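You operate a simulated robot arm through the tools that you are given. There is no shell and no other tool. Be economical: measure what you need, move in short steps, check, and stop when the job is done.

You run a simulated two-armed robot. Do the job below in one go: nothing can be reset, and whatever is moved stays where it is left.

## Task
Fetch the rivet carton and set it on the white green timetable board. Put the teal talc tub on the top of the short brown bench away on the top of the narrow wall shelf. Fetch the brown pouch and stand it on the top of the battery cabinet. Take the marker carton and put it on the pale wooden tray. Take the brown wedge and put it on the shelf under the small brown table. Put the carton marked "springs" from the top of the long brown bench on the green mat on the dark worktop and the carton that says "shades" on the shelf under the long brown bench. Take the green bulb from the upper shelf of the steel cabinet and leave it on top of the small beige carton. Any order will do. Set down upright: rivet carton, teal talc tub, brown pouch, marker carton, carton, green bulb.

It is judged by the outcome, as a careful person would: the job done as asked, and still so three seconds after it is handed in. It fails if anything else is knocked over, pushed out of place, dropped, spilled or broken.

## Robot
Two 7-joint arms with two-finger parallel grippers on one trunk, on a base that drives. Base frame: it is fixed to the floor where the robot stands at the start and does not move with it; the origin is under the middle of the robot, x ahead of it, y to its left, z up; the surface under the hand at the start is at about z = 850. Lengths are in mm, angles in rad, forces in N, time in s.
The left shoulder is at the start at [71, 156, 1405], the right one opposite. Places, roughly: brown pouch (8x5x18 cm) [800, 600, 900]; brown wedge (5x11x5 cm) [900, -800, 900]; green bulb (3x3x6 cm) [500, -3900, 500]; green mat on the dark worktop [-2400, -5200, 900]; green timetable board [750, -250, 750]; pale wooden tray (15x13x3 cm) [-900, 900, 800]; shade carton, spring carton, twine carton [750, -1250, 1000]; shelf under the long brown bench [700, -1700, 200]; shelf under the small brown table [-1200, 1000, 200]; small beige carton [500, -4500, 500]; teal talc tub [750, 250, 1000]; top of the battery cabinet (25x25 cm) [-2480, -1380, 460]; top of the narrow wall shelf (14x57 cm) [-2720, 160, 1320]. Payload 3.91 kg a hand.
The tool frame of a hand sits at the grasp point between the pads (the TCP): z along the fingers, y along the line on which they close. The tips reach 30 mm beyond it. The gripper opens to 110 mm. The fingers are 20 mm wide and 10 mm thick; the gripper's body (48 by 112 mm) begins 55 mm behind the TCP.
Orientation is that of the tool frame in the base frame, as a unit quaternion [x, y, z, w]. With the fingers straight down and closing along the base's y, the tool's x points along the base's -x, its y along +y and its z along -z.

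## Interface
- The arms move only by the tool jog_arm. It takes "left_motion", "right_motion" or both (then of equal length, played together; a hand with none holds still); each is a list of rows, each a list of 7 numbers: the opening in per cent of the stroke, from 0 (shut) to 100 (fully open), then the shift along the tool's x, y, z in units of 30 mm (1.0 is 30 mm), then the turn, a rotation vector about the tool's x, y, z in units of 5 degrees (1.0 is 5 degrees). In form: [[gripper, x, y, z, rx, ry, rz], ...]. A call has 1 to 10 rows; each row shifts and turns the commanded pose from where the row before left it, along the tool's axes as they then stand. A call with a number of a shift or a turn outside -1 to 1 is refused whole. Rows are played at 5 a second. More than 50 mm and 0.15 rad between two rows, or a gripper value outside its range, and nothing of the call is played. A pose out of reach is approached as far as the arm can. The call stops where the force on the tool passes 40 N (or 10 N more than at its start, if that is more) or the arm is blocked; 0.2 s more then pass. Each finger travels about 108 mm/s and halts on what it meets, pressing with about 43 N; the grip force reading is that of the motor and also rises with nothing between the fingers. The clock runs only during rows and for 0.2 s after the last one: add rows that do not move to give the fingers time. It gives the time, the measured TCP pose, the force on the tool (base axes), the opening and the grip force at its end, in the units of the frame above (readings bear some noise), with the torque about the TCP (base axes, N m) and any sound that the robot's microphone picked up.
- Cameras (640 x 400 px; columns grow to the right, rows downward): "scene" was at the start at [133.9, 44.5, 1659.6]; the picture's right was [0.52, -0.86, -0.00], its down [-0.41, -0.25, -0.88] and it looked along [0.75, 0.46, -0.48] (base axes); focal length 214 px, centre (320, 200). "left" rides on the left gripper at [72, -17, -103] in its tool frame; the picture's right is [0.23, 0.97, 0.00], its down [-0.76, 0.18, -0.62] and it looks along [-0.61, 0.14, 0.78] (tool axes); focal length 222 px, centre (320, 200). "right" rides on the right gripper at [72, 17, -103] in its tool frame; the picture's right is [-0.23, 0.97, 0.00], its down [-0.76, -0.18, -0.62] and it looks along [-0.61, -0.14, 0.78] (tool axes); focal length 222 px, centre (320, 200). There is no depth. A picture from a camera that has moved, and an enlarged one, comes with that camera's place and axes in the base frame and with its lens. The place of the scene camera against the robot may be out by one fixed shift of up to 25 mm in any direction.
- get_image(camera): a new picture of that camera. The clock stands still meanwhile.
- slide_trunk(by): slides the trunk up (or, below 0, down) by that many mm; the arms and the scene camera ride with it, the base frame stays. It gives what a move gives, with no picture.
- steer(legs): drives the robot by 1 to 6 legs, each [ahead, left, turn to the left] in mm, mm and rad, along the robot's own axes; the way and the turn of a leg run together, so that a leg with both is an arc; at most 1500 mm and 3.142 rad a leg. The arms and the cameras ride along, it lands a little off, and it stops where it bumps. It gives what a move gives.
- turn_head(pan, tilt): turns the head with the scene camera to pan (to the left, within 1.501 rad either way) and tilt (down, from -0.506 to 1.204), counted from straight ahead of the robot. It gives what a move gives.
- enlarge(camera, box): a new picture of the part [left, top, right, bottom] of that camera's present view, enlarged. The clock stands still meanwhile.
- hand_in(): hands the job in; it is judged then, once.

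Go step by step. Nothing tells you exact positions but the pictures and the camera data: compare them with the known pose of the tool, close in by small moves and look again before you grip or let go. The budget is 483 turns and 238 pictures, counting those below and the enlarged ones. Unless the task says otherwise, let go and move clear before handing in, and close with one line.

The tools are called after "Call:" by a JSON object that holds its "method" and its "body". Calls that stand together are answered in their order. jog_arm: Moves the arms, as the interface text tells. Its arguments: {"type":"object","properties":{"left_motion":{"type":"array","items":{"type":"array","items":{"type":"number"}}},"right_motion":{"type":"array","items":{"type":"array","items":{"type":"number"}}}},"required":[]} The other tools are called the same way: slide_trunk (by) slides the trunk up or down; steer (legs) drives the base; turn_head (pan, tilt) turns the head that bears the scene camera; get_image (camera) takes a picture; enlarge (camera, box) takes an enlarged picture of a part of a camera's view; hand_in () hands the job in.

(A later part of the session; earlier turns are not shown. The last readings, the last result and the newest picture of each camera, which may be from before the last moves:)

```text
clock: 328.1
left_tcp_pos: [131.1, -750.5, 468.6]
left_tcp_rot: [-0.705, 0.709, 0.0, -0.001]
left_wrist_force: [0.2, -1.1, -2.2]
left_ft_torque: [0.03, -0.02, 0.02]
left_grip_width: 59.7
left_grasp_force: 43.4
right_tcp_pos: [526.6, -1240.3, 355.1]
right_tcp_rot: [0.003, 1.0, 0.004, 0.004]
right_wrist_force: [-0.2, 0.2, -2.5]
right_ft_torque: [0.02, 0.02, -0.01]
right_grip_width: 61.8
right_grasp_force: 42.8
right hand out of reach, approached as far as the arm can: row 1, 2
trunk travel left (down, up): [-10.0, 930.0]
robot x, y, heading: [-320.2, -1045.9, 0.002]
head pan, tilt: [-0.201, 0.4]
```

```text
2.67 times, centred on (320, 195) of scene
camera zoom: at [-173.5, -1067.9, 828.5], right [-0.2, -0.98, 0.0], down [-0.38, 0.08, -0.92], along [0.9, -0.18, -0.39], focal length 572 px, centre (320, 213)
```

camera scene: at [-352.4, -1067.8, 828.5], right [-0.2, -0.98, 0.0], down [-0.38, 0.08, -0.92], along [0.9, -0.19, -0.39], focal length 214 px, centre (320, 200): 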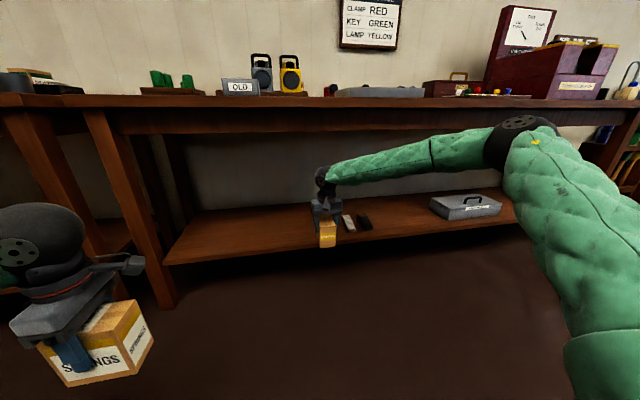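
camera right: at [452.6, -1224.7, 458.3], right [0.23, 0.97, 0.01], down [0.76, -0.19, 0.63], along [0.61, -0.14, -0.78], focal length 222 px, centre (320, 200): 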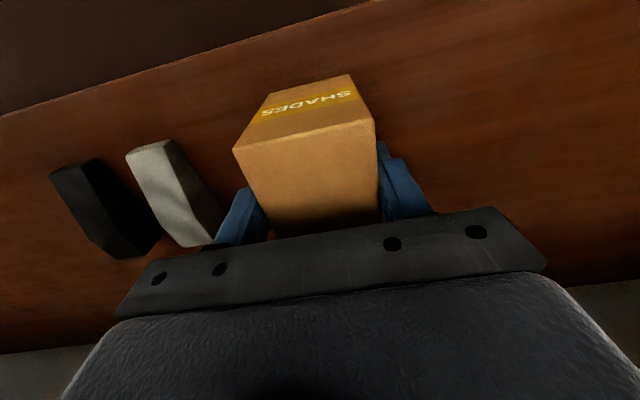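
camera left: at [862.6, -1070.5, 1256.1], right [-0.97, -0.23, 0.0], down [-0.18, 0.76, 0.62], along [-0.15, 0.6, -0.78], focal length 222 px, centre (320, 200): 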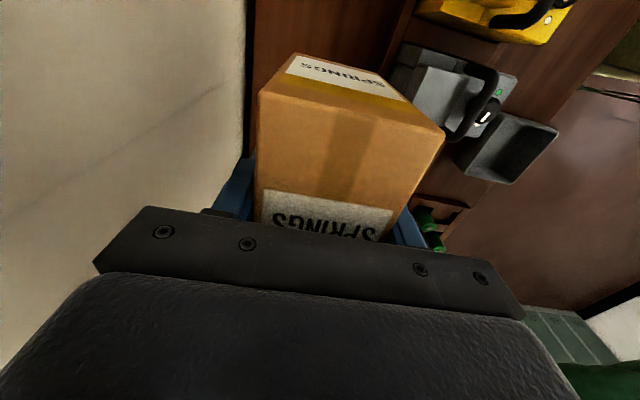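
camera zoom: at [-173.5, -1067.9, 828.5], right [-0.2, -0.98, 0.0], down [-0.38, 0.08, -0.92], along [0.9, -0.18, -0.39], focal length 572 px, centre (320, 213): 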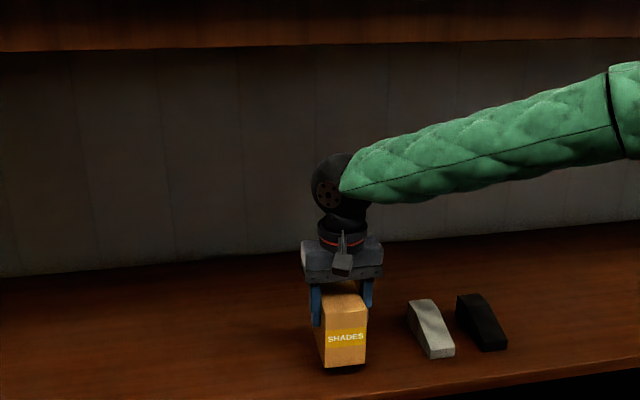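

Call:
{"method": "jog_arm", "body": {"right_motion": [[30, 1, 0, 0, 0, 0, 0], [30, 1, 0, 0, 0, 0, 0], [30, 0.7, 0, 0, 0, 0, 0]]}}

Call:
{"method": "steer", "body": {"legs": [[82, 10, 0]]}}

Call:
{"method": "jog_arm", "body": {"right_motion": [[30, 0, 0, 0.4, 0, 0, 0]]}}

Call:
{"method": "jog_arm", "body": {"right_motion": [[30, 0, 0, 0.2, 0, 0, 0]]}}

```text
clock: 328.9
left_tcp_pos: [131.3, -750.6, 468.7]
left_tcp_rot: [-0.706, 0.708, -0.001, -0.001]
left_wrist_force: [0.3, -0.7, -2.5]
left_ft_torque: [0.02, -0.04, 0.0]
left_grip_width: 59.7
left_grasp_force: 42.6
right_tcp_pos: [445.1, -1240.9, 354.6]
right_tcp_rot: [0.002, 1.0, 0.004, 0.003]
right_wrist_force: [0.2, 0.0, -2.6]
right_ft_torque: [-0.02, 0.03, 0.0]
right_grip_width: 61.9
right_grasp_force: 43.0
trunk travel left (down, up): [-10.0, 930.0]
robot x, y, heading: [-319.8, -1049.8, 0.002]
head pan, tilt: [-0.201, 0.4]
```

```text
clock: 330.0
left_tcp_pos: [212.6, -740.0, 468.7]
left_tcp_rot: [-0.706, 0.708, 0.0, -0.002]
left_wrist_force: [-0.7, 0.6, -2.2]
left_ft_torque: [0.0, -0.04, 0.01]
left_grip_width: 59.8
left_grasp_force: 43.2
right_tcp_pos: [527.2, -1231.4, 355.0]
right_tcp_rot: [0.002, 1.0, 0.004, 0.003]
right_wrist_force: [-0.4, 0.6, -1.7]
right_ft_torque: [0.02, 0.04, -0.04]
right_grip_width: 61.8
right_grasp_force: 43.4
trunk travel left (down, up): [-10.0, 930.0]
robot x, y, heading: [-236.8, -1035.1, 0.003]
head pan, tilt: [-0.201, 0.4]
```

```text
clock: 330.4
left_tcp_pos: [213.6, -739.3, 468.6]
left_tcp_rot: [-0.706, 0.709, 0.0, -0.002]
left_wrist_force: [-0.6, 0.1, -2.4]
left_ft_torque: [0.02, -0.03, -0.01]
left_grip_width: 59.7
left_grasp_force: 43.6
right_tcp_pos: [529.7, -1230.6, 343.9]
right_tcp_rot: [0.001, 1.0, 0.004, 0.003]
right_wrist_force: [-0.7, 0.8, -2.6]
right_ft_torque: [-0.02, -0.02, 0.0]
right_grip_width: 61.8
right_grasp_force: 42.8
trunk travel left (down, up): [-10.0, 930.0]
robot x, y, heading: [-236.0, -1037.0, 0.001]
head pan, tilt: [-0.201, 0.4]
```

```text
clock: 330.8
left_tcp_pos: [214.0, -738.1, 468.6]
left_tcp_rot: [-0.706, 0.708, 0.0, -0.001]
left_wrist_force: [-0.3, -0.3, -1.3]
left_ft_torque: [0.01, 0.0, 0.01]
left_grip_width: 59.6
left_grasp_force: 42.8
right_tcp_pos: [529.7, -1231.1, 337.1]
right_tcp_rot: [0.003, 1.0, 0.003, 0.003]
right_wrist_force: [0.8, 0.5, -1.9]
right_ft_torque: [-0.04, 0.02, -0.02]
right_grip_width: 61.8
right_grasp_force: 43.0
trunk travel left (down, up): [-10.0, 930.0]
robot x, y, heading: [-236.3, -1038.9, -0.003]
head pan, tilt: [-0.201, 0.4]
```

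Call:
{"method": "jog_arm", "body": {"right_motion": [[30, 0, 0, 0.2, 0, 0, 0]]}}

Call:
{"method": "jog_arm", "body": {"right_motion": [[30, 0, 0, 0.2, 0, 0, 0]]}}

Call:
{"method": "jog_arm", "body": {"right_motion": [[30, 0, 0, 0.15, 0, 0, 0]]}}

Call:
{"method": "enlarge", "body": {"camera": "scene", "box": [200, 150, 440, 300]}}

```text
clock: 331.2
left_tcp_pos: [213.1, -739.5, 468.3]
left_tcp_rot: [-0.706, 0.708, 0.0, -0.002]
left_wrist_force: [-0.7, 0.9, -1.0]
left_ft_torque: [0.0, -0.04, -0.02]
left_grip_width: 59.7
left_grasp_force: 42.8
right_tcp_pos: [527.1, -1229.6, 330.4]
right_tcp_rot: [0.003, 1.0, 0.003, 0.004]
right_wrist_force: [0.0, -0.7, -2.2]
right_ft_torque: [-0.02, 0.01, 0.02]
right_grip_width: 61.8
right_grasp_force: 43.2
trunk travel left (down, up): [-10.0, 930.0]
robot x, y, heading: [-236.3, -1039.0, -0.003]
head pan, tilt: [-0.201, 0.4]
```

```text
clock: 331.6
left_tcp_pos: [213.6, -738.9, 469.6]
left_tcp_rot: [-0.706, 0.708, 0.0, -0.001]
left_wrist_force: [-0.2, 0.9, -0.9]
left_ft_torque: [0.03, -0.02, 0.01]
left_grip_width: 59.6
left_grasp_force: 43.0
right_tcp_pos: [528.6, -1231.0, 329.4]
right_tcp_rot: [0.002, 1.0, 0.002, 0.006]
right_wrist_force: [2.5, 0.3, 29.3]
right_ft_torque: [-0.91, 0.49, -0.26]
right_grip_width: 61.6
right_grasp_force: 43.0
trunk travel left (down, up): [-10.0, 930.0]
robot x, y, heading: [-233.9, -1035.4, -0.002]
head pan, tilt: [-0.201, 0.4]
```

```text
clock: 332.0
left_tcp_pos: [212.0, -739.9, 469.6]
left_tcp_rot: [-0.706, 0.708, -0.001, -0.002]
left_wrist_force: [0.4, 0.6, -2.1]
left_ft_torque: [0.0, -0.03, -0.01]
left_grip_width: 59.6
left_grasp_force: 42.9
right_tcp_pos: [527.3, -1231.0, 325.1]
right_tcp_rot: [0.003, 1.0, 0.003, 0.006]
right_wrist_force: [-7.1, -0.7, 23.3]
right_ft_torque: [-0.88, 0.93, -0.25]
right_grip_width: 62.0
right_grasp_force: 42.9
trunk travel left (down, up): [-10.0, 930.0]
robot x, y, heading: [-237.8, -1033.6, -0.002]
head pan, tilt: [-0.201, 0.4]
stopped in row 1 (right hand): the force on the tool passed its limit at 53 N (the readings are from after the stop); the commanded pose is now the measured one
```

```text
2.67 times, centred on (320, 225) of scene
camera zoom: at [-91.7, -1057.3, 828.6], right [-0.2, -0.98, 0.0], down [-0.38, 0.08, -0.92], along [0.9, -0.18, -0.39], focal length 572 px, centre (320, 133)
```

zoom: 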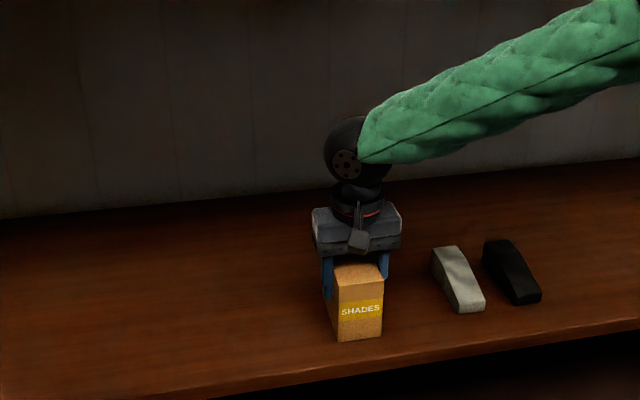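

On the shelf. Easing off, releasing and rising, then backing out.

Call:
{"method": "jog_arm", "body": {"right_motion": [[30, 0, 0, -0.1, 0, 0, 0], [60, 0, 0, 0, 0, 0, 0], [80, 0, 0, 0, 0, 0, 0], [80, 0, 0, 0, 0, 0, 0], [80, 0, 0, -0.5, 0, 0, 0], [80, 0, 0, -1, 0, 0, 0], [80, 0, 0, -1, 0, 0, 0], [80, 0.5, 0, -0.5, 0, 0, 0]]}}

Call:
{"method": "steer", "body": {"legs": [[-450, 0, 0]]}}

Call:
{"method": "enlarge", "body": {"camera": "scene", "box": [160, 60, 480, 260]}}

```text
clock: 333.8
left_tcp_pos: [213.3, -738.9, 468.1]
left_tcp_rot: [-0.705, 0.709, 0.0, -0.001]
left_wrist_force: [-0.2, -0.6, -1.6]
left_ft_torque: [0.03, 0.0, 0.04]
left_grip_width: 59.7
left_grasp_force: 42.4
right_tcp_pos: [511.5, -1228.9, 416.0]
right_tcp_rot: [0.001, 1.0, 0.005, 0.005]
right_wrist_force: [-0.1, 0.3, -0.3]
right_ft_torque: [-0.01, 0.01, 0.01]
right_grip_width: 88.0
right_grasp_force: 0.0
trunk travel left (down, up): [-10.0, 930.0]
robot x, y, heading: [-239.2, -1035.1, 0.0]
head pan, tilt: [-0.201, 0.4]
```

```text
clock: 336.5
left_tcp_pos: [-228.1, -737.9, 468.9]
left_tcp_rot: [0.708, -0.707, 0.001, 0.002]
left_wrist_force: [-0.1, 0.4, -1.8]
left_ft_torque: [0.0, -0.01, -0.08]
left_grip_width: 59.4
left_grasp_force: 42.5
right_tcp_pos: [72.3, -1226.0, 414.9]
right_tcp_rot: [-0.001, 1.0, 0.004, 0.005]
right_wrist_force: [0.2, 0.2, -0.4]
right_ft_torque: [-0.04, -0.01, 0.0]
right_grip_width: 88.3
right_grasp_force: 0.0
trunk travel left (down, up): [-10.0, 930.0]
robot x, y, heading: [-676.4, -1036.0, 0.003]
head pan, tilt: [-0.201, 0.4]
```

```text
2.00 times, centred on (320, 160) of scene
camera zoom: at [-530.5, -1057.6, 828.5], right [-0.19, -0.98, 0.0], down [-0.38, 0.08, -0.92], along [0.9, -0.18, -0.39], focal length 429 px, centre (320, 280)
```

zoom: 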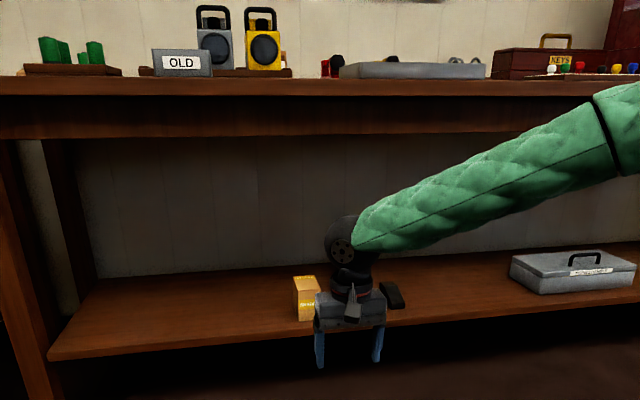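

SHADES is in place. Raising the trunk and looking to the right along the room for the next targets.

Call:
{"method": "slide_trunk", "body": {"by": 400}}

Call:
{"method": "slide_trunk", "body": {"by": 200}}

Call:
{"method": "turn_head", "body": {"pan": -1.3, "tilt": 0.3}}

Call:
{"method": "get_image", "body": {"camera": "scene"}}

```text
clock: 340.3
left_tcp_pos: [-228.3, -738.0, 868.9]
left_tcp_rot: [0.708, -0.707, 0.0, 0.001]
left_wrist_force: [0.4, 0.0, -1.7]
left_ft_torque: [0.0, 0.03, 0.03]
left_grip_width: 59.5
left_grasp_force: 42.9
right_tcp_pos: [73.0, -1226.4, 815.8]
right_tcp_rot: [-0.001, 1.0, 0.003, 0.004]
right_wrist_force: [-0.9, 0.4, 0.0]
right_ft_torque: [0.03, -0.03, 0.0]
right_grip_width: 88.2
right_grasp_force: 0.1
trunk travel left (down, up): [-410.0, 530.0]
robot x, y, heading: [-676.1, -1039.0, 0.007]
head pan, tilt: [-0.201, 0.4]
```

```text
clock: 342.5
left_tcp_pos: [-228.2, -736.4, 1068.6]
left_tcp_rot: [0.707, -0.707, 0.0, 0.002]
left_wrist_force: [0.0, -0.5, -1.6]
left_ft_torque: [-0.01, 0.01, 0.01]
left_grip_width: 59.6
left_grasp_force: 42.8
right_tcp_pos: [73.4, -1226.1, 1014.8]
right_tcp_rot: [-0.001, 1.0, 0.004, 0.006]
right_wrist_force: [0.0, 0.0, -0.6]
right_ft_torque: [0.02, -0.02, -0.02]
right_grip_width: 87.8
right_grasp_force: 0.0
trunk travel left (down, up): [-610.0, 330.0]
robot x, y, heading: [-677.1, -1038.9, 0.003]
head pan, tilt: [-0.201, 0.4]
```

```text
clock: 343.8
left_tcp_pos: [-229.0, -738.0, 1068.0]
left_tcp_rot: [0.708, -0.706, 0.0, 0.001]
left_wrist_force: [0.0, -0.6, -1.6]
left_ft_torque: [-0.02, 0.0, -0.02]
left_grip_width: 59.6
left_grasp_force: 43.1
right_tcp_pos: [73.2, -1226.5, 1015.7]
right_tcp_rot: [-0.002, 1.0, 0.003, 0.005]
right_wrist_force: [0.8, 0.1, -0.1]
right_ft_torque: [0.02, 0.01, -0.02]
right_grip_width: 88.2
right_grasp_force: 0.2
trunk travel left (down, up): [-610.0, 330.0]
robot x, y, heading: [-677.6, -1038.2, 0.008]
head pan, tilt: [-1.3, 0.3]
```

```text
88 pictures are left
camera scene: at [-595.7, -1129.4, 1437.8], right [-0.96, -0.27, 0.0], down [-0.08, 0.28, -0.96], along [0.26, -0.92, -0.3], focal length 214 px, centre (320, 200)
```

scene: 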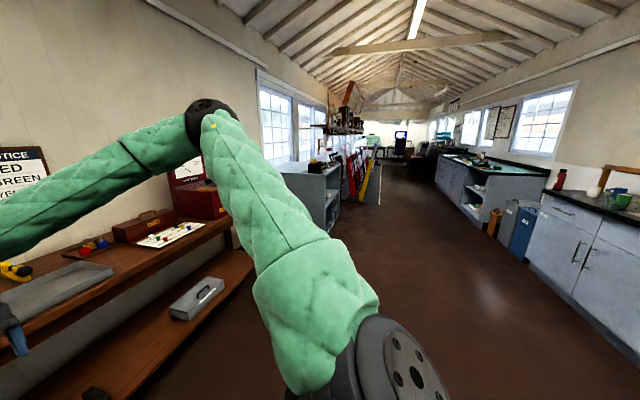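

The middle of the room is free. Backing away and driving down the room to near the steel cabinet.

Call:
{"method": "steer", "body": {"legs": [[-400, -300, 0], [0, -1400, 0], [0, -700, 0]]}}

Call:
{"method": "turn_head", "body": {"pan": -0.35, "tilt": 0.5}}

Call:
{"method": "get_image", "body": {"camera": "scene"}}

```text
clock: 356.8
left_tcp_pos: [-614.3, -3129.2, 1068.3]
left_tcp_rot: [0.71, -0.704, -0.001, 0.002]
left_wrist_force: [0.4, -0.2, -2.1]
left_ft_torque: [0.03, -0.02, 0.0]
left_grip_width: 59.6
left_grasp_force: 42.7
right_tcp_pos: [-309.8, -3614.5, 1017.1]
right_tcp_rot: [-0.004, 1.0, 0.004, 0.006]
right_wrist_force: [0.4, -1.1, -1.0]
right_ft_torque: [-0.01, -0.04, 0.0]
right_grip_width: 88.2
right_grasp_force: 0.1
trunk travel left (down, up): [-610.0, 330.0]
robot x, y, heading: [-1062.4, -3434.7, 0.007]
head pan, tilt: [-1.3, 0.3]
```

```text
clock: 358.0
left_tcp_pos: [-614.5, -3129.0, 1068.5]
left_tcp_rot: [0.71, -0.704, 0.0, 0.001]
left_wrist_force: [0.1, -0.5, -0.8]
left_ft_torque: [0.02, -0.04, 0.03]
left_grip_width: 59.8
left_grasp_force: 42.9
right_tcp_pos: [-309.6, -3614.1, 1015.7]
right_tcp_rot: [-0.004, 1.0, 0.003, 0.006]
right_wrist_force: [-0.6, -0.6, -0.2]
right_ft_torque: [0.05, 0.01, -0.02]
right_grip_width: 88.1
right_grasp_force: 0.0
trunk travel left (down, up): [-610.0, 330.0]
robot x, y, heading: [-1063.7, -3430.1, 0.013]
head pan, tilt: [-0.351, 0.499]
```

```text
87 pictures are left
camera scene: at [-919.6, -3463.4, 1419.4], right [-0.33, -0.94, 0.0], down [-0.45, 0.16, -0.88], along [0.83, -0.29, -0.48], focal length 214 px, centre (320, 200)
```

scene: 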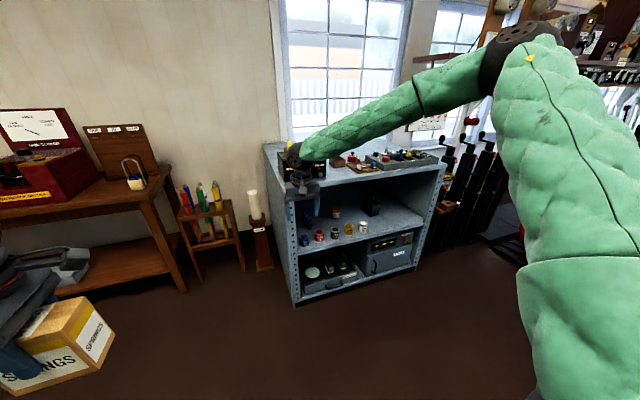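

Call:
{"method": "enlarge", "body": {"camera": "scene", "box": [260, 130, 460, 300]}}

```text
2.35 times, centred on (360, 215) of scene
camera zoom: at [-919.6, -3463.4, 1419.4], right [-0.33, -0.94, 0.0], down [-0.45, 0.16, -0.88], along [0.83, -0.29, -0.48], focal length 505 px, centre (226, 165)
```

zoom: 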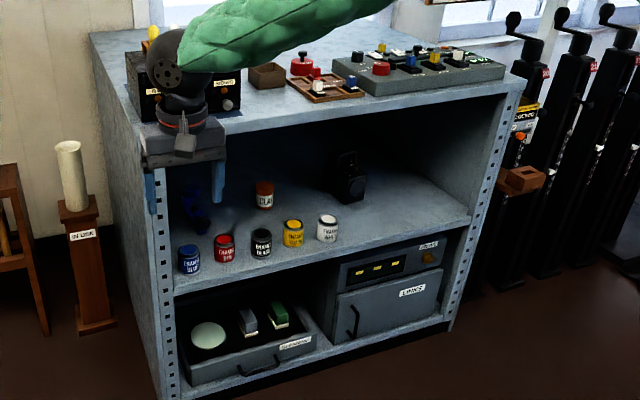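

The steel cabinet's open front is at x≈120, y -3660…-4680; its upper shelf is deep and dark. Lowering and centring in front to look inside.

Call:
{"method": "slide_trunk", "body": {"by": -400}}

Call:
{"method": "steer", "body": {"legs": [[150, -800, 0]]}}

Call:
{"method": "turn_head", "body": {"pan": 0.15, "tilt": 0.35}}

Call:
{"method": "get_image", "body": {"camera": "scene"}}

```text
clock: 361.8
left_tcp_pos: [-614.8, -3128.2, 667.8]
left_tcp_rot: [0.71, -0.704, 0.0, 0.001]
left_wrist_force: [0.1, 0.5, -1.1]
left_ft_torque: [0.01, -0.01, -0.03]
left_grip_width: 59.9
left_grasp_force: 43.4
right_tcp_pos: [-308.9, -3614.5, 615.9]
right_tcp_rot: [-0.004, 1.0, 0.004, 0.005]
right_wrist_force: [-0.8, 0.1, 0.3]
right_ft_torque: [0.01, 0.03, -0.01]
right_grip_width: 88.0
right_grasp_force: 0.0
trunk travel left (down, up): [-210.0, 730.0]
robot x, y, heading: [-1060.3, -3432.4, 0.014]
head pan, tilt: [-0.351, 0.499]
```

```text
clock: 366.2
left_tcp_pos: [-457.3, -3914.7, 668.9]
left_tcp_rot: [0.717, -0.697, 0.0, 0.002]
left_wrist_force: [-0.5, 0.3, -1.1]
left_ft_torque: [0.02, 0.03, 0.0]
left_grip_width: 59.8
left_grasp_force: 43.1
right_tcp_pos: [-143.1, -4396.4, 616.0]
right_tcp_rot: [-0.015, 1.0, 0.004, 0.006]
right_wrist_force: [-0.4, 0.5, -0.2]
right_ft_torque: [-0.01, 0.0, -0.04]
right_grip_width: 87.9
right_grasp_force: 0.1
trunk travel left (down, up): [-210.0, 730.0]
robot x, y, heading: [-901.1, -4223.6, 0.031]
head pan, tilt: [-0.351, 0.499]
```

```text
clock: 367.1
left_tcp_pos: [-457.8, -3915.7, 668.2]
left_tcp_rot: [0.717, -0.697, 0.0, 0.001]
left_wrist_force: [-0.8, 0.2, -0.7]
left_ft_torque: [0.02, 0.0, 0.02]
left_grip_width: 59.4
left_grasp_force: 42.8
right_tcp_pos: [-142.9, -4395.9, 615.5]
right_tcp_rot: [-0.015, 1.0, 0.003, 0.004]
right_wrist_force: [0.5, 0.3, 0.3]
right_ft_torque: [0.02, 0.03, 0.03]
right_grip_width: 87.9
right_grasp_force: 0.1
trunk travel left (down, up): [-210.0, 730.0]
robot x, y, heading: [-901.7, -4230.0, 0.031]
head pan, tilt: [0.15, 0.351]
```

```text
85 pictures are left
camera scene: at [-750.5, -4211.0, 1033.0], right [0.18, -0.98, 0.0], down [-0.34, -0.06, -0.94], along [0.92, 0.17, -0.34], focal length 214 px, centre (320, 200)
```

scene: 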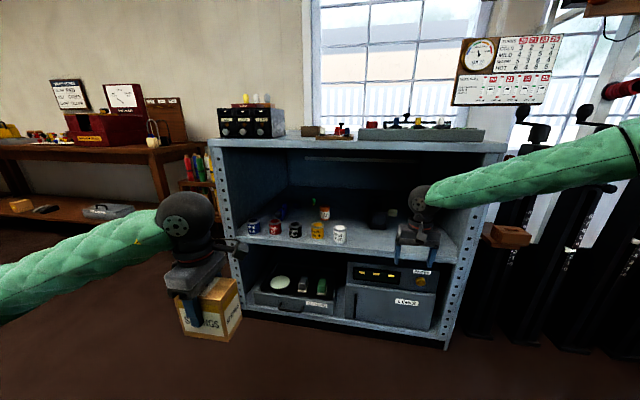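

Call:
{"method": "enlarge", "body": {"camera": "scene", "box": [210, 140, 330, 260]}}

Call:
{"method": "enlarge", "body": {"camera": "scene", "box": [320, 140, 500, 260]}}

```text
3.33 times, centred on (270, 200) of scene
camera zoom: at [-750.5, -4211.0, 1033.0], right [0.18, -0.98, 0.0], down [-0.34, -0.06, -0.94], along [0.92, 0.17, -0.34], focal length 715 px, centre (487, 200)
```

zoom: 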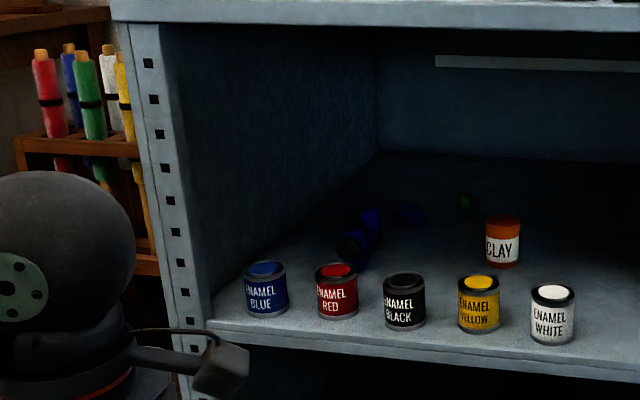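

```text
3.33 times, centred on (410, 200) of scene
camera zoom: at [-750.5, -4211.0, 1033.0], right [0.18, -0.98, 0.0], down [-0.34, -0.06, -0.94], along [0.92, 0.17, -0.34], focal length 715 px, centre (20, 200)
```

zoom: 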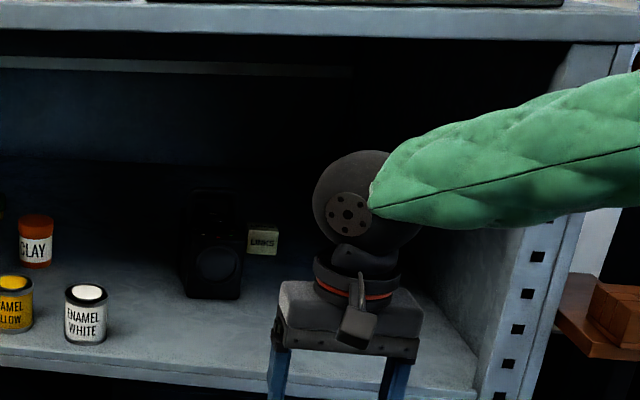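

Found: the green bulb is at the back of the upper shelf near (590,-3922), and the small beige LINKS carton near (475,-4422), shelf z≈505. I'll pitch the right hand 45° forward and raise the left hand (with SPRINGS) clear.

Call:
{"method": "jog_arm", "body": {"left_motion": [[40, 0, 0, -1, 0, 0, 0], [40, 0, 0, -1, 0, 0, 0], [40, 0, 0, -1, 0, 0, 0], [40, 0, 0, -1, 0, 0, 0], [40, 0, 0, -1, 0, 0, 0], [40, 0, 0, -1, 0, 0, 0], [40, 0, 0, -1, 0, 0, 0], [40, 0, 0, -1, 0, 0, 0], [40, 0, 0, -1, 0, 0, 0], [40, 0, 0, -1, 0, 0, 0]], "right_motion": [[60, 0, 0, 0, 0, -1, 0], [60, 0, 0, 0, 0, -1, 0], [60, 0, 0, 0, 0, -1, 0], [60, 0, 0, 0, 0, -1, 0], [60, 0, 0, 0, 0, -1, 0], [60, 0, 0, 0, 0, -1, 0], [60, 0, 0, 0, 0, -1, 0], [60, 0, 0, 0, 0, -1, 0], [60, 0, 0, 0, 0, -1, 0], [60, -0.6, 0, -0.6, 0, 0, 0]]}}

Call:
{"method": "steer", "body": {"legs": [[0, 470, -0.031]]}}

Call:
{"method": "get_image", "body": {"camera": "right"}}

Call:
{"method": "get_image", "body": {"camera": "scene"}}

```text
clock: 369.3
left_tcp_pos: [-457.6, -3915.4, 969.2]
left_tcp_rot: [0.718, -0.697, 0.0, 0.001]
left_wrist_force: [-0.1, 0.2, -2.1]
left_ft_torque: [-0.01, 0.02, -0.01]
left_grip_width: 59.7
left_grasp_force: 42.7
right_tcp_pos: [-143.8, -4395.4, 643.4]
right_tcp_rot: [-0.011, 0.922, 0.009, 0.388]
right_wrist_force: [-0.5, 1.7, -0.5]
right_ft_torque: [0.0, 0.02, 0.01]
right_grip_width: 65.9
right_grasp_force: 0.0
trunk travel left (down, up): [-210.0, 730.0]
robot x, y, heading: [-899.5, -4228.3, 0.034]
head pan, tilt: [0.15, 0.351]
```

```text
clock: 372.1
left_tcp_pos: [-459.8, -3458.9, 969.1]
left_tcp_rot: [0.71, -0.704, 0.0, 0.002]
left_wrist_force: [-0.4, 0.6, -1.7]
left_ft_torque: [-0.01, 0.01, -0.01]
left_grip_width: 59.4
left_grasp_force: 43.1
right_tcp_pos: [-157.7, -3944.4, 643.2]
right_tcp_rot: [-0.001, 0.922, 0.004, 0.388]
right_wrist_force: [0.1, 0.1, -0.7]
right_ft_torque: [0.0, -0.01, -0.02]
right_grip_width: 65.9
right_grasp_force: 0.0
trunk travel left (down, up): [-210.0, 730.0]
robot x, y, heading: [-907.4, -3762.9, 0.005]
head pan, tilt: [0.15, 0.351]
```

```text
82 pictures are left
camera right: at [-282.6, -3930.3, 664.0], right [0.15, 0.97, 0.17], down [0.09, -0.18, 0.98], along [0.98, -0.13, -0.12], focal length 222 px, centre (320, 200)
```

right: 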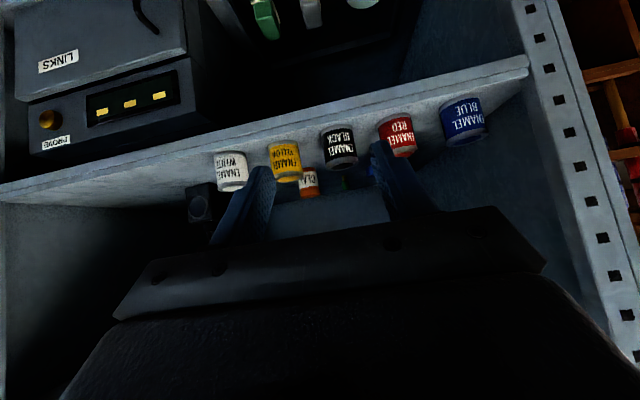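

```text
81 pictures are left
camera scene: at [-759.4, -3747.2, 1033.1], right [0.16, -0.99, 0.0], down [-0.34, -0.06, -0.94], along [0.93, 0.15, -0.34], focal length 214 px, centre (320, 200)
```

scene: 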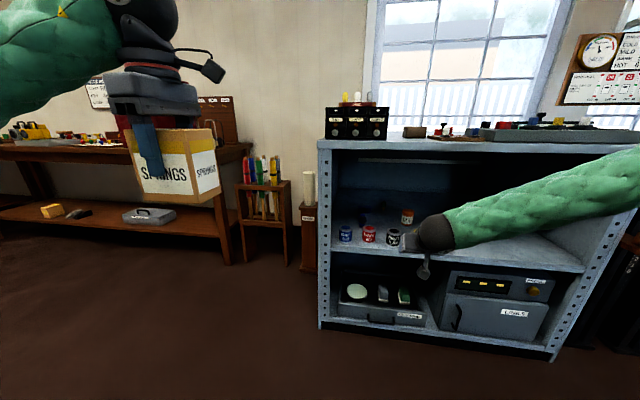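

Call:
{"method": "enlarge", "body": {"camera": "right", "box": [200, 100, 440, 230]}}

```text
2.67 times, centred on (320, 165) of right
camera zoom: at [-282.6, -3930.3, 664.0], right [0.15, 0.97, 0.17], down [0.09, -0.18, 0.98], along [0.98, -0.13, -0.12], focal length 592 px, centre (320, 293)
```

zoom: 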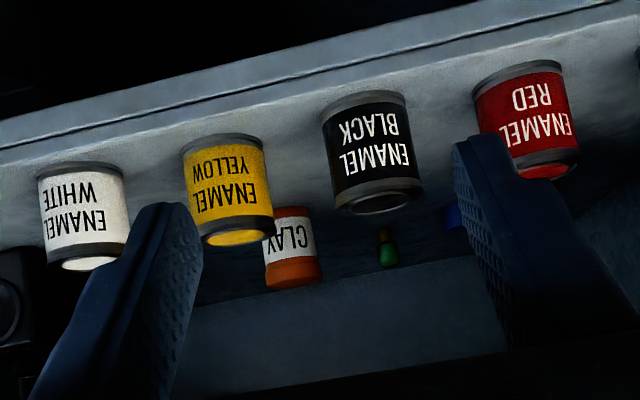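

Bulb stands upright at about (640,-3933), shelf z≈468, tin tops ≈541. Extending the right arm, then driving in at z≈600 above the tins.

Call:
{"method": "steer", "body": {"legs": [[-150, 12, 0]]}}

Call:
{"method": "jog_arm", "body": {"right_motion": [[60, -0.73, 0, 0.98, 0, 0, 0], [60, -0.73, 0, 0.98, 0, 0, 0], [60, -0.73, 0, 0.98, 0, 0, 0], [60, -0.73, 0, 0.98, 0, 0, 0], [60, -0.73, 0, 0.98, 0, 0, 0], [60, -0.73, 0, 0.98, 0, 0, 0], [60, -0.73, 0, 0.98, 0, 0, 0], [60, -0.73, 0, 0.98, 0, 0, 0]]}}

Call:
{"method": "steer", "body": {"legs": [[300, 0, 0]]}}

Call:
{"method": "get_image", "body": {"camera": "right"}}

Call:
{"method": "get_image", "body": {"camera": "scene"}}

```text
clock: 373.5
left_tcp_pos: [-615.7, -3447.7, 969.2]
left_tcp_rot: [0.709, -0.706, -0.001, 0.001]
left_wrist_force: [-0.4, -0.5, -1.2]
left_ft_torque: [0.01, 0.0, 0.01]
left_grip_width: 59.7
left_grasp_force: 43.2
right_tcp_pos: [-314.2, -3935.2, 644.1]
right_tcp_rot: [-0.001, 0.922, 0.005, 0.387]
right_wrist_force: [1.1, 0.2, 0.0]
right_ft_torque: [-0.01, 0.0, -0.02]
right_grip_width: 66.0
right_grasp_force: 0.1
trunk travel left (down, up): [-210.0, 730.0]
robot x, y, heading: [-1064.6, -3751.3, 0.011]
head pan, tilt: [0.15, 0.351]
```

```text
clock: 375.3
left_tcp_pos: [-616.2, -3447.7, 969.0]
left_tcp_rot: [0.709, -0.705, 0.001, 0.001]
left_wrist_force: [0.7, -0.8, -0.8]
left_ft_torque: [0.02, 0.01, 0.0]
left_grip_width: 59.7
left_grasp_force: 42.8
right_tcp_pos: [-54.6, -3960.0, 616.0]
right_tcp_rot: [-0.002, 0.922, 0.005, 0.388]
right_wrist_force: [0.4, 0.0, 1.1]
right_ft_torque: [0.02, 0.01, 0.02]
right_grip_width: 65.9
right_grasp_force: 0.1
right hand out of reach, approached as far as the arm can: row 7, 8
trunk travel left (down, up): [-210.0, 730.0]
robot x, y, heading: [-1063.7, -3748.4, 0.009]
head pan, tilt: [0.15, 0.351]
```

```text
clock: 377.4
left_tcp_pos: [-316.7, -3439.2, 969.1]
left_tcp_rot: [0.712, -0.702, 0.0, 0.002]
left_wrist_force: [0.5, -0.3, -1.2]
left_ft_torque: [0.01, 0.01, -0.02]
left_grip_width: 59.6
left_grasp_force: 43.2
right_tcp_pos: [248.4, -3945.8, 617.1]
right_tcp_rot: [-0.006, 0.922, 0.006, 0.387]
right_wrist_force: [-0.9, -0.3, 0.7]
right_ft_torque: [-0.02, 0.01, 0.02]
right_grip_width: 65.8
right_grasp_force: 0.1
trunk travel left (down, up): [-210.0, 730.0]
robot x, y, heading: [-763.5, -3748.0, 0.019]
head pan, tilt: [0.15, 0.351]
```

```text
79 pictures are left
camera right: at [123.5, -3932.3, 637.7], right [0.14, 0.97, 0.17], down [0.09, -0.18, 0.98], along [0.99, -0.12, -0.12], focal length 222 px, centre (320, 200)
```

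right: 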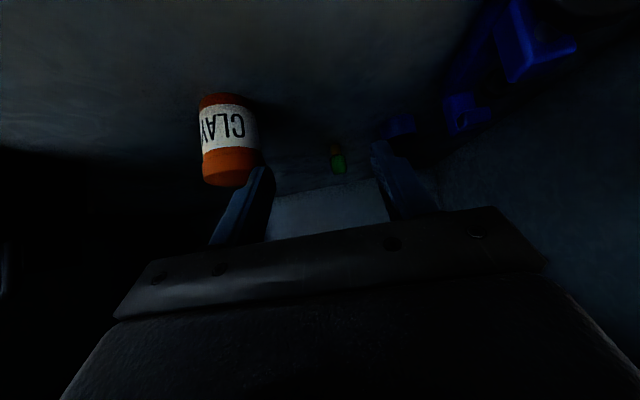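

```text
78 pictures are left
camera scene: at [-613.5, -3731.4, 1032.9], right [0.17, -0.99, 0.0], down [-0.34, -0.06, -0.94], along [0.93, 0.16, -0.34], focal length 214 px, centre (320, 200)
```

scene: 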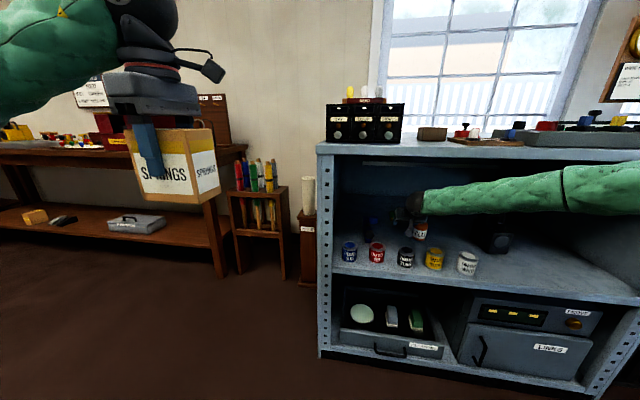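

Bulb at about (543,-3936), base z≈487. Driving in to a pre-grasp point.

Call:
{"method": "steer", "body": {"legs": [[215, 22, -0.015]]}}

Call:
{"method": "get_image", "body": {"camera": "right"}}

```text
clock: 379.0
left_tcp_pos: [-97.9, -3436.3, 950.9]
left_tcp_rot: [-0.703, 0.711, 0.001, 0.005]
left_wrist_force: [0.1, 0.1, -0.8]
left_ft_torque: [0.03, 0.0, 0.0]
left_grip_width: 59.6
left_grasp_force: 43.0
right_tcp_pos: [452.9, -3961.8, 583.5]
right_tcp_rot: [0.012, 0.923, 0.006, 0.383]
right_wrist_force: [0.0, 0.1, 0.4]
right_ft_torque: [0.0, -0.01, -0.01]
right_grip_width: 66.2
right_grasp_force: 0.1
trunk travel left (down, up): [-210.0, 730.0]
robot x, y, heading: [-544.3, -3721.4, -0.008]
head pan, tilt: [0.15, 0.351]
```

```text
77 pictures are left
camera right: at [328.9, -3943.2, 606.0], right [0.18, 0.97, 0.18], down [0.09, -0.2, 0.98], along [0.98, -0.16, -0.13], focal length 222 px, centre (320, 200)
```

right: 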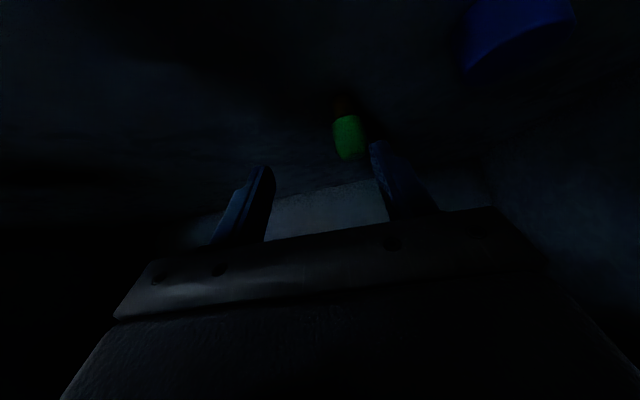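

Call:
{"method": "jog_arm", "body": {"right_motion": [[60, 0, 0, 0, 0, 0, 0], [60, 0, 0, 0, 0, 0, 0]]}}

Call:
{"method": "get_image", "body": {"camera": "scene"}}

```text
clock: 379.8
left_tcp_pos: [-92.6, -3434.0, 962.3]
left_tcp_rot: [-0.7, 0.715, 0.003, 0.0]
left_wrist_force: [-0.2, 0.3, -1.3]
left_ft_torque: [0.0, -0.05, 0.0]
left_grip_width: 59.6
left_grasp_force: 42.9
right_tcp_pos: [442.7, -3967.2, 563.9]
right_tcp_rot: [0.014, 0.931, 0.0, 0.364]
right_wrist_force: [-0.7, -0.3, 0.6]
right_ft_torque: [0.02, 0.0, -0.02]
right_grip_width: 65.7
right_grasp_force: 0.1
trunk travel left (down, up): [-210.0, 730.0]
robot x, y, heading: [-545.1, -3718.2, -0.016]
head pan, tilt: [0.15, 0.351]
stopped in row 2 (right hand): the arm was blocked; the commanded pose is now the measured one
```

```text
76 pictures are left
camera scene: at [-400.1, -3714.8, 1026.4], right [0.13, -0.99, -0.01], down [-0.34, -0.04, -0.94], along [0.93, 0.12, -0.34], focal length 214 px, centre (320, 200)
```

scene: 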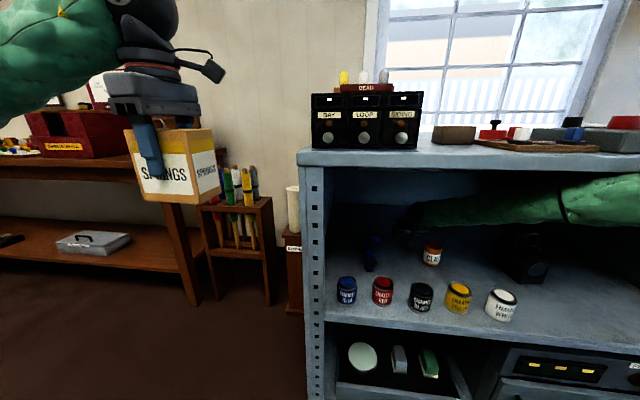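

The arm was blocked inside — the raised elbow probably touched the cabinet's top. Backing out, lowering the trunk and raising the hand relative to the shoulder so the arm runs lower.

Call:
{"method": "steer", "body": {"legs": [[-420, 0, 0]]}}

Call:
{"method": "slide_trunk", "body": {"by": -200}}

Call:
{"method": "jog_arm", "body": {"right_motion": [[60, -1, 0, -1, 0, 0, 0], [60, -1, 0, -1, 0, 0, 0], [60, -1, 0, -1, 0, 0, 0], [60, -1, 0, -1, 0, 0, 0], [60, -1, 0, -1, 0, 0, 0], [60, -0.3, 0, -0.3, 0, -0.5, -0.2]]}}

Call:
{"method": "get_image", "body": {"camera": "scene"}}

```text
clock: 382.1
left_tcp_pos: [-451.9, -3426.2, 968.9]
left_tcp_rot: [-0.7, 0.714, -0.001, -0.002]
left_wrist_force: [0.2, -0.2, -1.4]
left_ft_torque: [0.01, 0.01, 0.04]
left_grip_width: 59.5
left_grasp_force: 43.3
right_tcp_pos: [89.5, -3960.3, 593.8]
right_tcp_rot: [0.016, 0.926, 0.001, 0.376]
right_wrist_force: [-1.8, -0.1, 6.4]
right_ft_torque: [0.2, -0.01, 0.07]
right_grip_width: 65.7
right_grasp_force: 0.0
trunk travel left (down, up): [-210.0, 730.0]
robot x, y, heading: [-910.8, -3714.1, -0.022]
head pan, tilt: [0.15, 0.351]
stopped in leg 1: the force on the tool passed its limit at 51 N (the readings are from after the stop); the commanded pose is now the measured one
```

```text
clock: 382.6
left_tcp_pos: [-453.0, -3425.3, 959.0]
left_tcp_rot: [-0.7, 0.714, -0.001, -0.001]
left_wrist_force: [-0.5, 0.3, -2.0]
left_ft_torque: [0.04, 0.01, 0.02]
left_grip_width: 59.8
left_grasp_force: 42.8
right_tcp_pos: [92.7, -3958.8, 593.4]
right_tcp_rot: [0.016, 0.924, 0.004, 0.381]
right_wrist_force: [-3.9, -1.9, 18.7]
right_ft_torque: [0.57, -0.15, 0.14]
right_grip_width: 65.3
right_grasp_force: 0.1
trunk travel left (down, up): [-199.0, 741.0]
robot x, y, heading: [-907.5, -3713.8, -0.018]
head pan, tilt: [0.15, 0.351]
stopped: the force on the tool passed its limit at 48 N (the readings are from after the stop); the commanded pose is now the measured one
```

```text
clock: 384.0
left_tcp_pos: [-452.3, -3424.2, 959.1]
left_tcp_rot: [-0.7, 0.714, -0.001, -0.002]
left_wrist_force: [-0.5, 0.3, -1.8]
left_ft_torque: [0.0, 0.02, 0.01]
left_grip_width: 59.8
left_grasp_force: 43.4
right_tcp_pos: [91.6, -3963.0, 814.8]
right_tcp_rot: [0.009, 0.916, -0.002, 0.401]
right_wrist_force: [-0.1, 0.2, -0.2]
right_ft_torque: [0.03, 0.01, -0.06]
right_grip_width: 66.3
right_grasp_force: 0.0
trunk travel left (down, up): [-199.0, 741.0]
robot x, y, heading: [-911.1, -3716.0, -0.016]
head pan, tilt: [0.15, 0.351]
```

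```text
75 pictures are left
camera scene: at [-760.3, -3705.5, 1022.6], right [0.13, -0.99, 0.0], down [-0.34, -0.05, -0.94], along [0.93, 0.12, -0.34], focal length 214 px, centre (320, 200)
```

scene: 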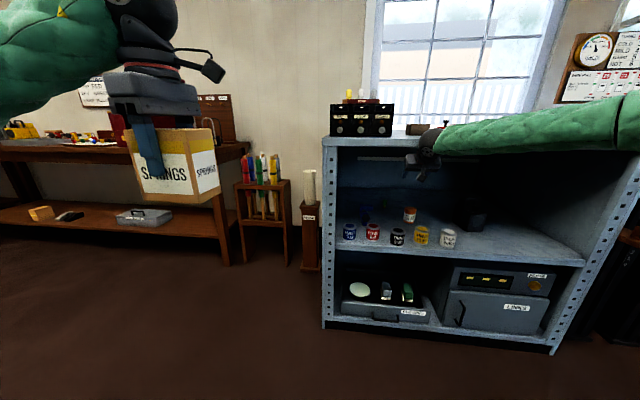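

Call:
{"method": "steer", "body": {"legs": [[-150, 0, 0.016]]}}

Call:
{"method": "enlarge", "body": {"camera": "scene", "box": [310, 130, 510, 270]}}

```text
clock: 385.4
left_tcp_pos: [-611.6, -3414.2, 960.0]
left_tcp_rot: [-0.706, 0.708, -0.001, -0.002]
left_wrist_force: [-0.7, 0.3, -1.6]
left_ft_torque: [-0.02, -0.02, 0.0]
left_grip_width: 59.7
left_grasp_force: 42.8
right_tcp_pos: [-54.5, -3942.1, 814.7]
right_tcp_rot: [0.001, 0.917, 0.002, 0.4]
right_wrist_force: [0.3, 0.0, -0.2]
right_ft_torque: [0.0, 0.02, 0.0]
right_grip_width: 66.1
right_grasp_force: 0.0
trunk travel left (down, up): [-199.0, 741.0]
robot x, y, heading: [-1058.0, -3713.3, 0.001]
head pan, tilt: [0.15, 0.351]
```

```text
2.86 times, centred on (410, 200) of scene
camera zoom: at [-912.6, -3701.3, 1022.8], right [0.15, -0.99, 0.0], down [-0.34, -0.05, -0.94], along [0.93, 0.14, -0.34], focal length 613 px, centre (63, 200)
```

zoom: 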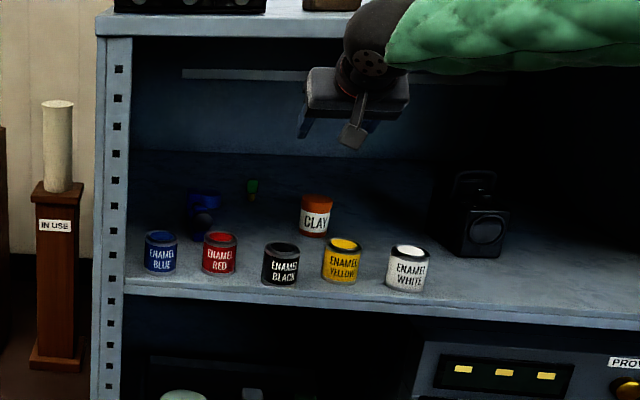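

All tins still stand, but the black one may have been nudged. Taking a close look to measure it.

Call:
{"method": "enlarge", "body": {"camera": "scene", "box": [330, 200, 450, 250]}}

```text
5.33 times, centred on (390, 225) of scene
camera zoom: at [-912.6, -3701.3, 1022.8], right [0.15, -0.99, 0.0], down [-0.34, -0.05, -0.94], along [0.93, 0.14, -0.34], focal length 1144 px, centre (-53, 67)
```

zoom: 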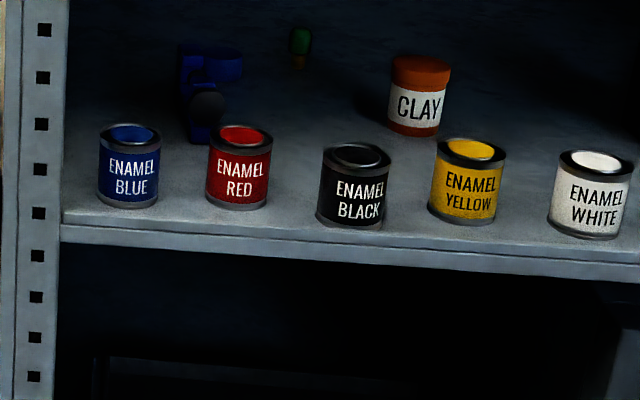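

The black tin looks pushed forward by ~13 mm. I'll lower the trunk, gently grip it and set it back, then go for the bulb with the arm lower.

Call:
{"method": "slide_trunk", "body": {"by": -190}}

Call:
{"method": "get_image", "body": {"camera": "right"}}

Call:
{"method": "get_image", "body": {"camera": "scene"}}

```text
clock: 387.4
left_tcp_pos: [-609.7, -3414.7, 769.2]
left_tcp_rot: [-0.706, 0.708, -0.001, -0.002]
left_wrist_force: [0.1, 0.1, -2.4]
left_ft_torque: [0.01, -0.01, -0.03]
left_grip_width: 59.7
left_grasp_force: 42.3
right_tcp_pos: [-53.7, -3942.3, 625.1]
right_tcp_rot: [0.0, 0.916, 0.002, 0.4]
right_wrist_force: [0.5, -0.1, 0.6]
right_ft_torque: [0.02, 0.01, 0.03]
right_grip_width: 66.1
right_grasp_force: 0.0
trunk travel left (down, up): [-9.0, 931.0]
robot x, y, heading: [-1059.6, -3708.6, 0.0]
head pan, tilt: [0.15, 0.351]
```

```text
72 pictures are left
camera right: at [-180.1, -3926.5, 641.6], right [0.15, 0.97, 0.17], down [0.06, -0.18, 0.98], along [0.99, -0.14, -0.09], focal length 222 px, centre (320, 200)
```

right: 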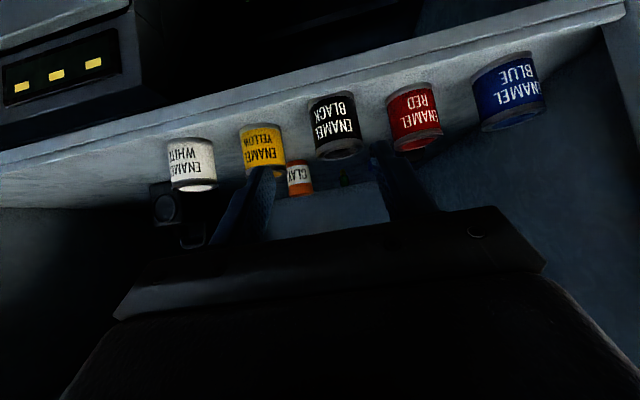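

```text
71 pictures are left
camera scene: at [-912.1, -3701.4, 832.7], right [0.15, -0.99, 0.0], down [-0.34, -0.05, -0.94], along [0.93, 0.14, -0.34], focal length 214 px, centre (320, 200)
```

scene: 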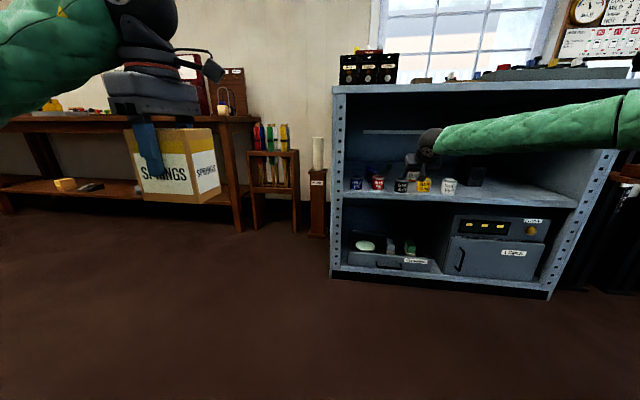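

Call:
{"method": "steer", "body": {"legs": [[190, 15, 0]]}}

Call:
{"method": "jog_arm", "body": {"right_motion": [[80, 0.734, 0, 0.679, 0, 0, 0], [80, 0.734, 0, 0.679, 0, 0, 0]]}}

Call:
{"method": "get_image", "body": {"camera": "right"}}

```text
clock: 389.0
left_tcp_pos: [-420.2, -3399.4, 768.2]
left_tcp_rot: [0.708, -0.707, 0.001, 0.002]
left_wrist_force: [-0.3, -0.8, -1.5]
left_ft_torque: [0.01, -0.04, 0.01]
left_grip_width: 59.5
left_grasp_force: 43.4
right_tcp_pos: [136.4, -3924.3, 624.3]
right_tcp_rot: [-0.001, 0.916, 0.003, 0.4]
right_wrist_force: [0.1, 0.7, 0.6]
right_ft_torque: [-0.02, 0.0, -0.04]
right_grip_width: 66.2
right_grasp_force: 0.0
trunk travel left (down, up): [-9.0, 931.0]
robot x, y, heading: [-870.9, -3698.3, 0.004]
head pan, tilt: [0.15, 0.351]
```

```text
clock: 389.6
left_tcp_pos: [-420.3, -3398.9, 768.2]
left_tcp_rot: [-0.707, 0.707, 0.0, -0.002]
left_wrist_force: [-0.2, -0.2, -1.8]
left_ft_torque: [-0.01, -0.01, 0.0]
left_grip_width: 59.8
left_grasp_force: 43.1
right_tcp_pos: [136.8, -3926.2, 562.7]
right_tcp_rot: [-0.002, 0.916, 0.004, 0.4]
right_wrist_force: [0.7, 0.1, 0.0]
right_ft_torque: [0.0, 0.0, 0.02]
right_grip_width: 87.8
right_grasp_force: 0.1
trunk travel left (down, up): [-9.0, 931.0]
robot x, y, heading: [-871.8, -3698.9, 0.002]
head pan, tilt: [0.15, 0.351]
```

```text
70 pictures are left
camera right: at [10.0, -3910.4, 580.3], right [0.15, 0.97, 0.17], down [0.06, -0.18, 0.98], along [0.99, -0.14, -0.09], focal length 222 px, centre (320, 200)
```

right: 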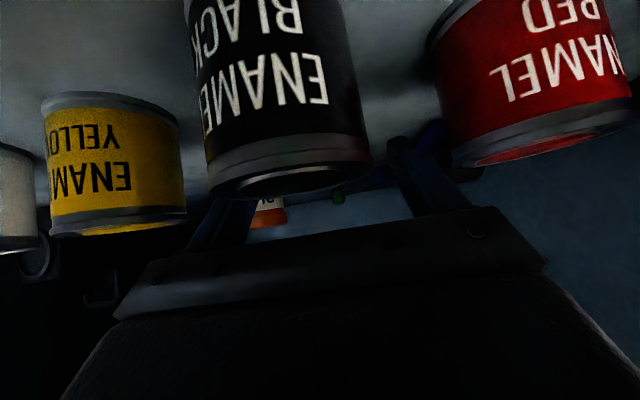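

The tin is nearer than I thought (centre x≈92, y≈-3931; shelf z≈505). Adjusting, gripping it, moving it back ~15 mm and releasing.

Call:
{"method": "jog_arm", "body": {"right_motion": [[80, 0.68, -0.08, -0.17, 0, 0, 0], [80, 0.68, -0.08, -0.17, 0, 0, 0], [80, 0, 0, 0, 0, 0, 0]]}}

Call:
{"method": "get_image", "body": {"camera": "right"}}

```text
clock: 390.4
left_tcp_pos: [-421.3, -3398.2, 769.0]
left_tcp_rot: [0.707, -0.707, 0.001, 0.002]
left_wrist_force: [0.5, -0.6, -1.0]
left_ft_torque: [0.02, 0.01, 0.0]
left_grip_width: 59.7
left_grasp_force: 43.4
right_tcp_pos: [102.1, -3929.3, 539.9]
right_tcp_rot: [-0.001, 0.916, 0.003, 0.4]
right_wrist_force: [0.3, 0.0, -0.5]
right_ft_torque: [-0.01, -0.01, -0.02]
right_grip_width: 87.9
right_grasp_force: 0.0
trunk travel left (down, up): [-9.0, 931.0]
robot x, y, heading: [-868.0, -3694.2, -0.002]
head pan, tilt: [0.15, 0.351]
```

```text
69 pictures are left
camera right: at [-24.1, -3913.6, 557.1], right [0.15, 0.97, 0.17], down [0.06, -0.18, 0.98], along [0.99, -0.14, -0.09], focal length 222 px, centre (320, 200)
```

right: 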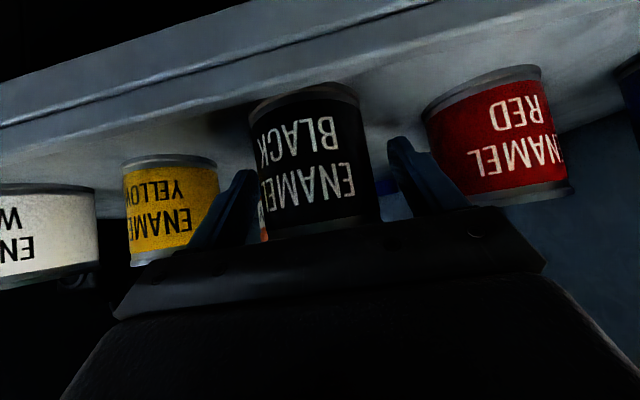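

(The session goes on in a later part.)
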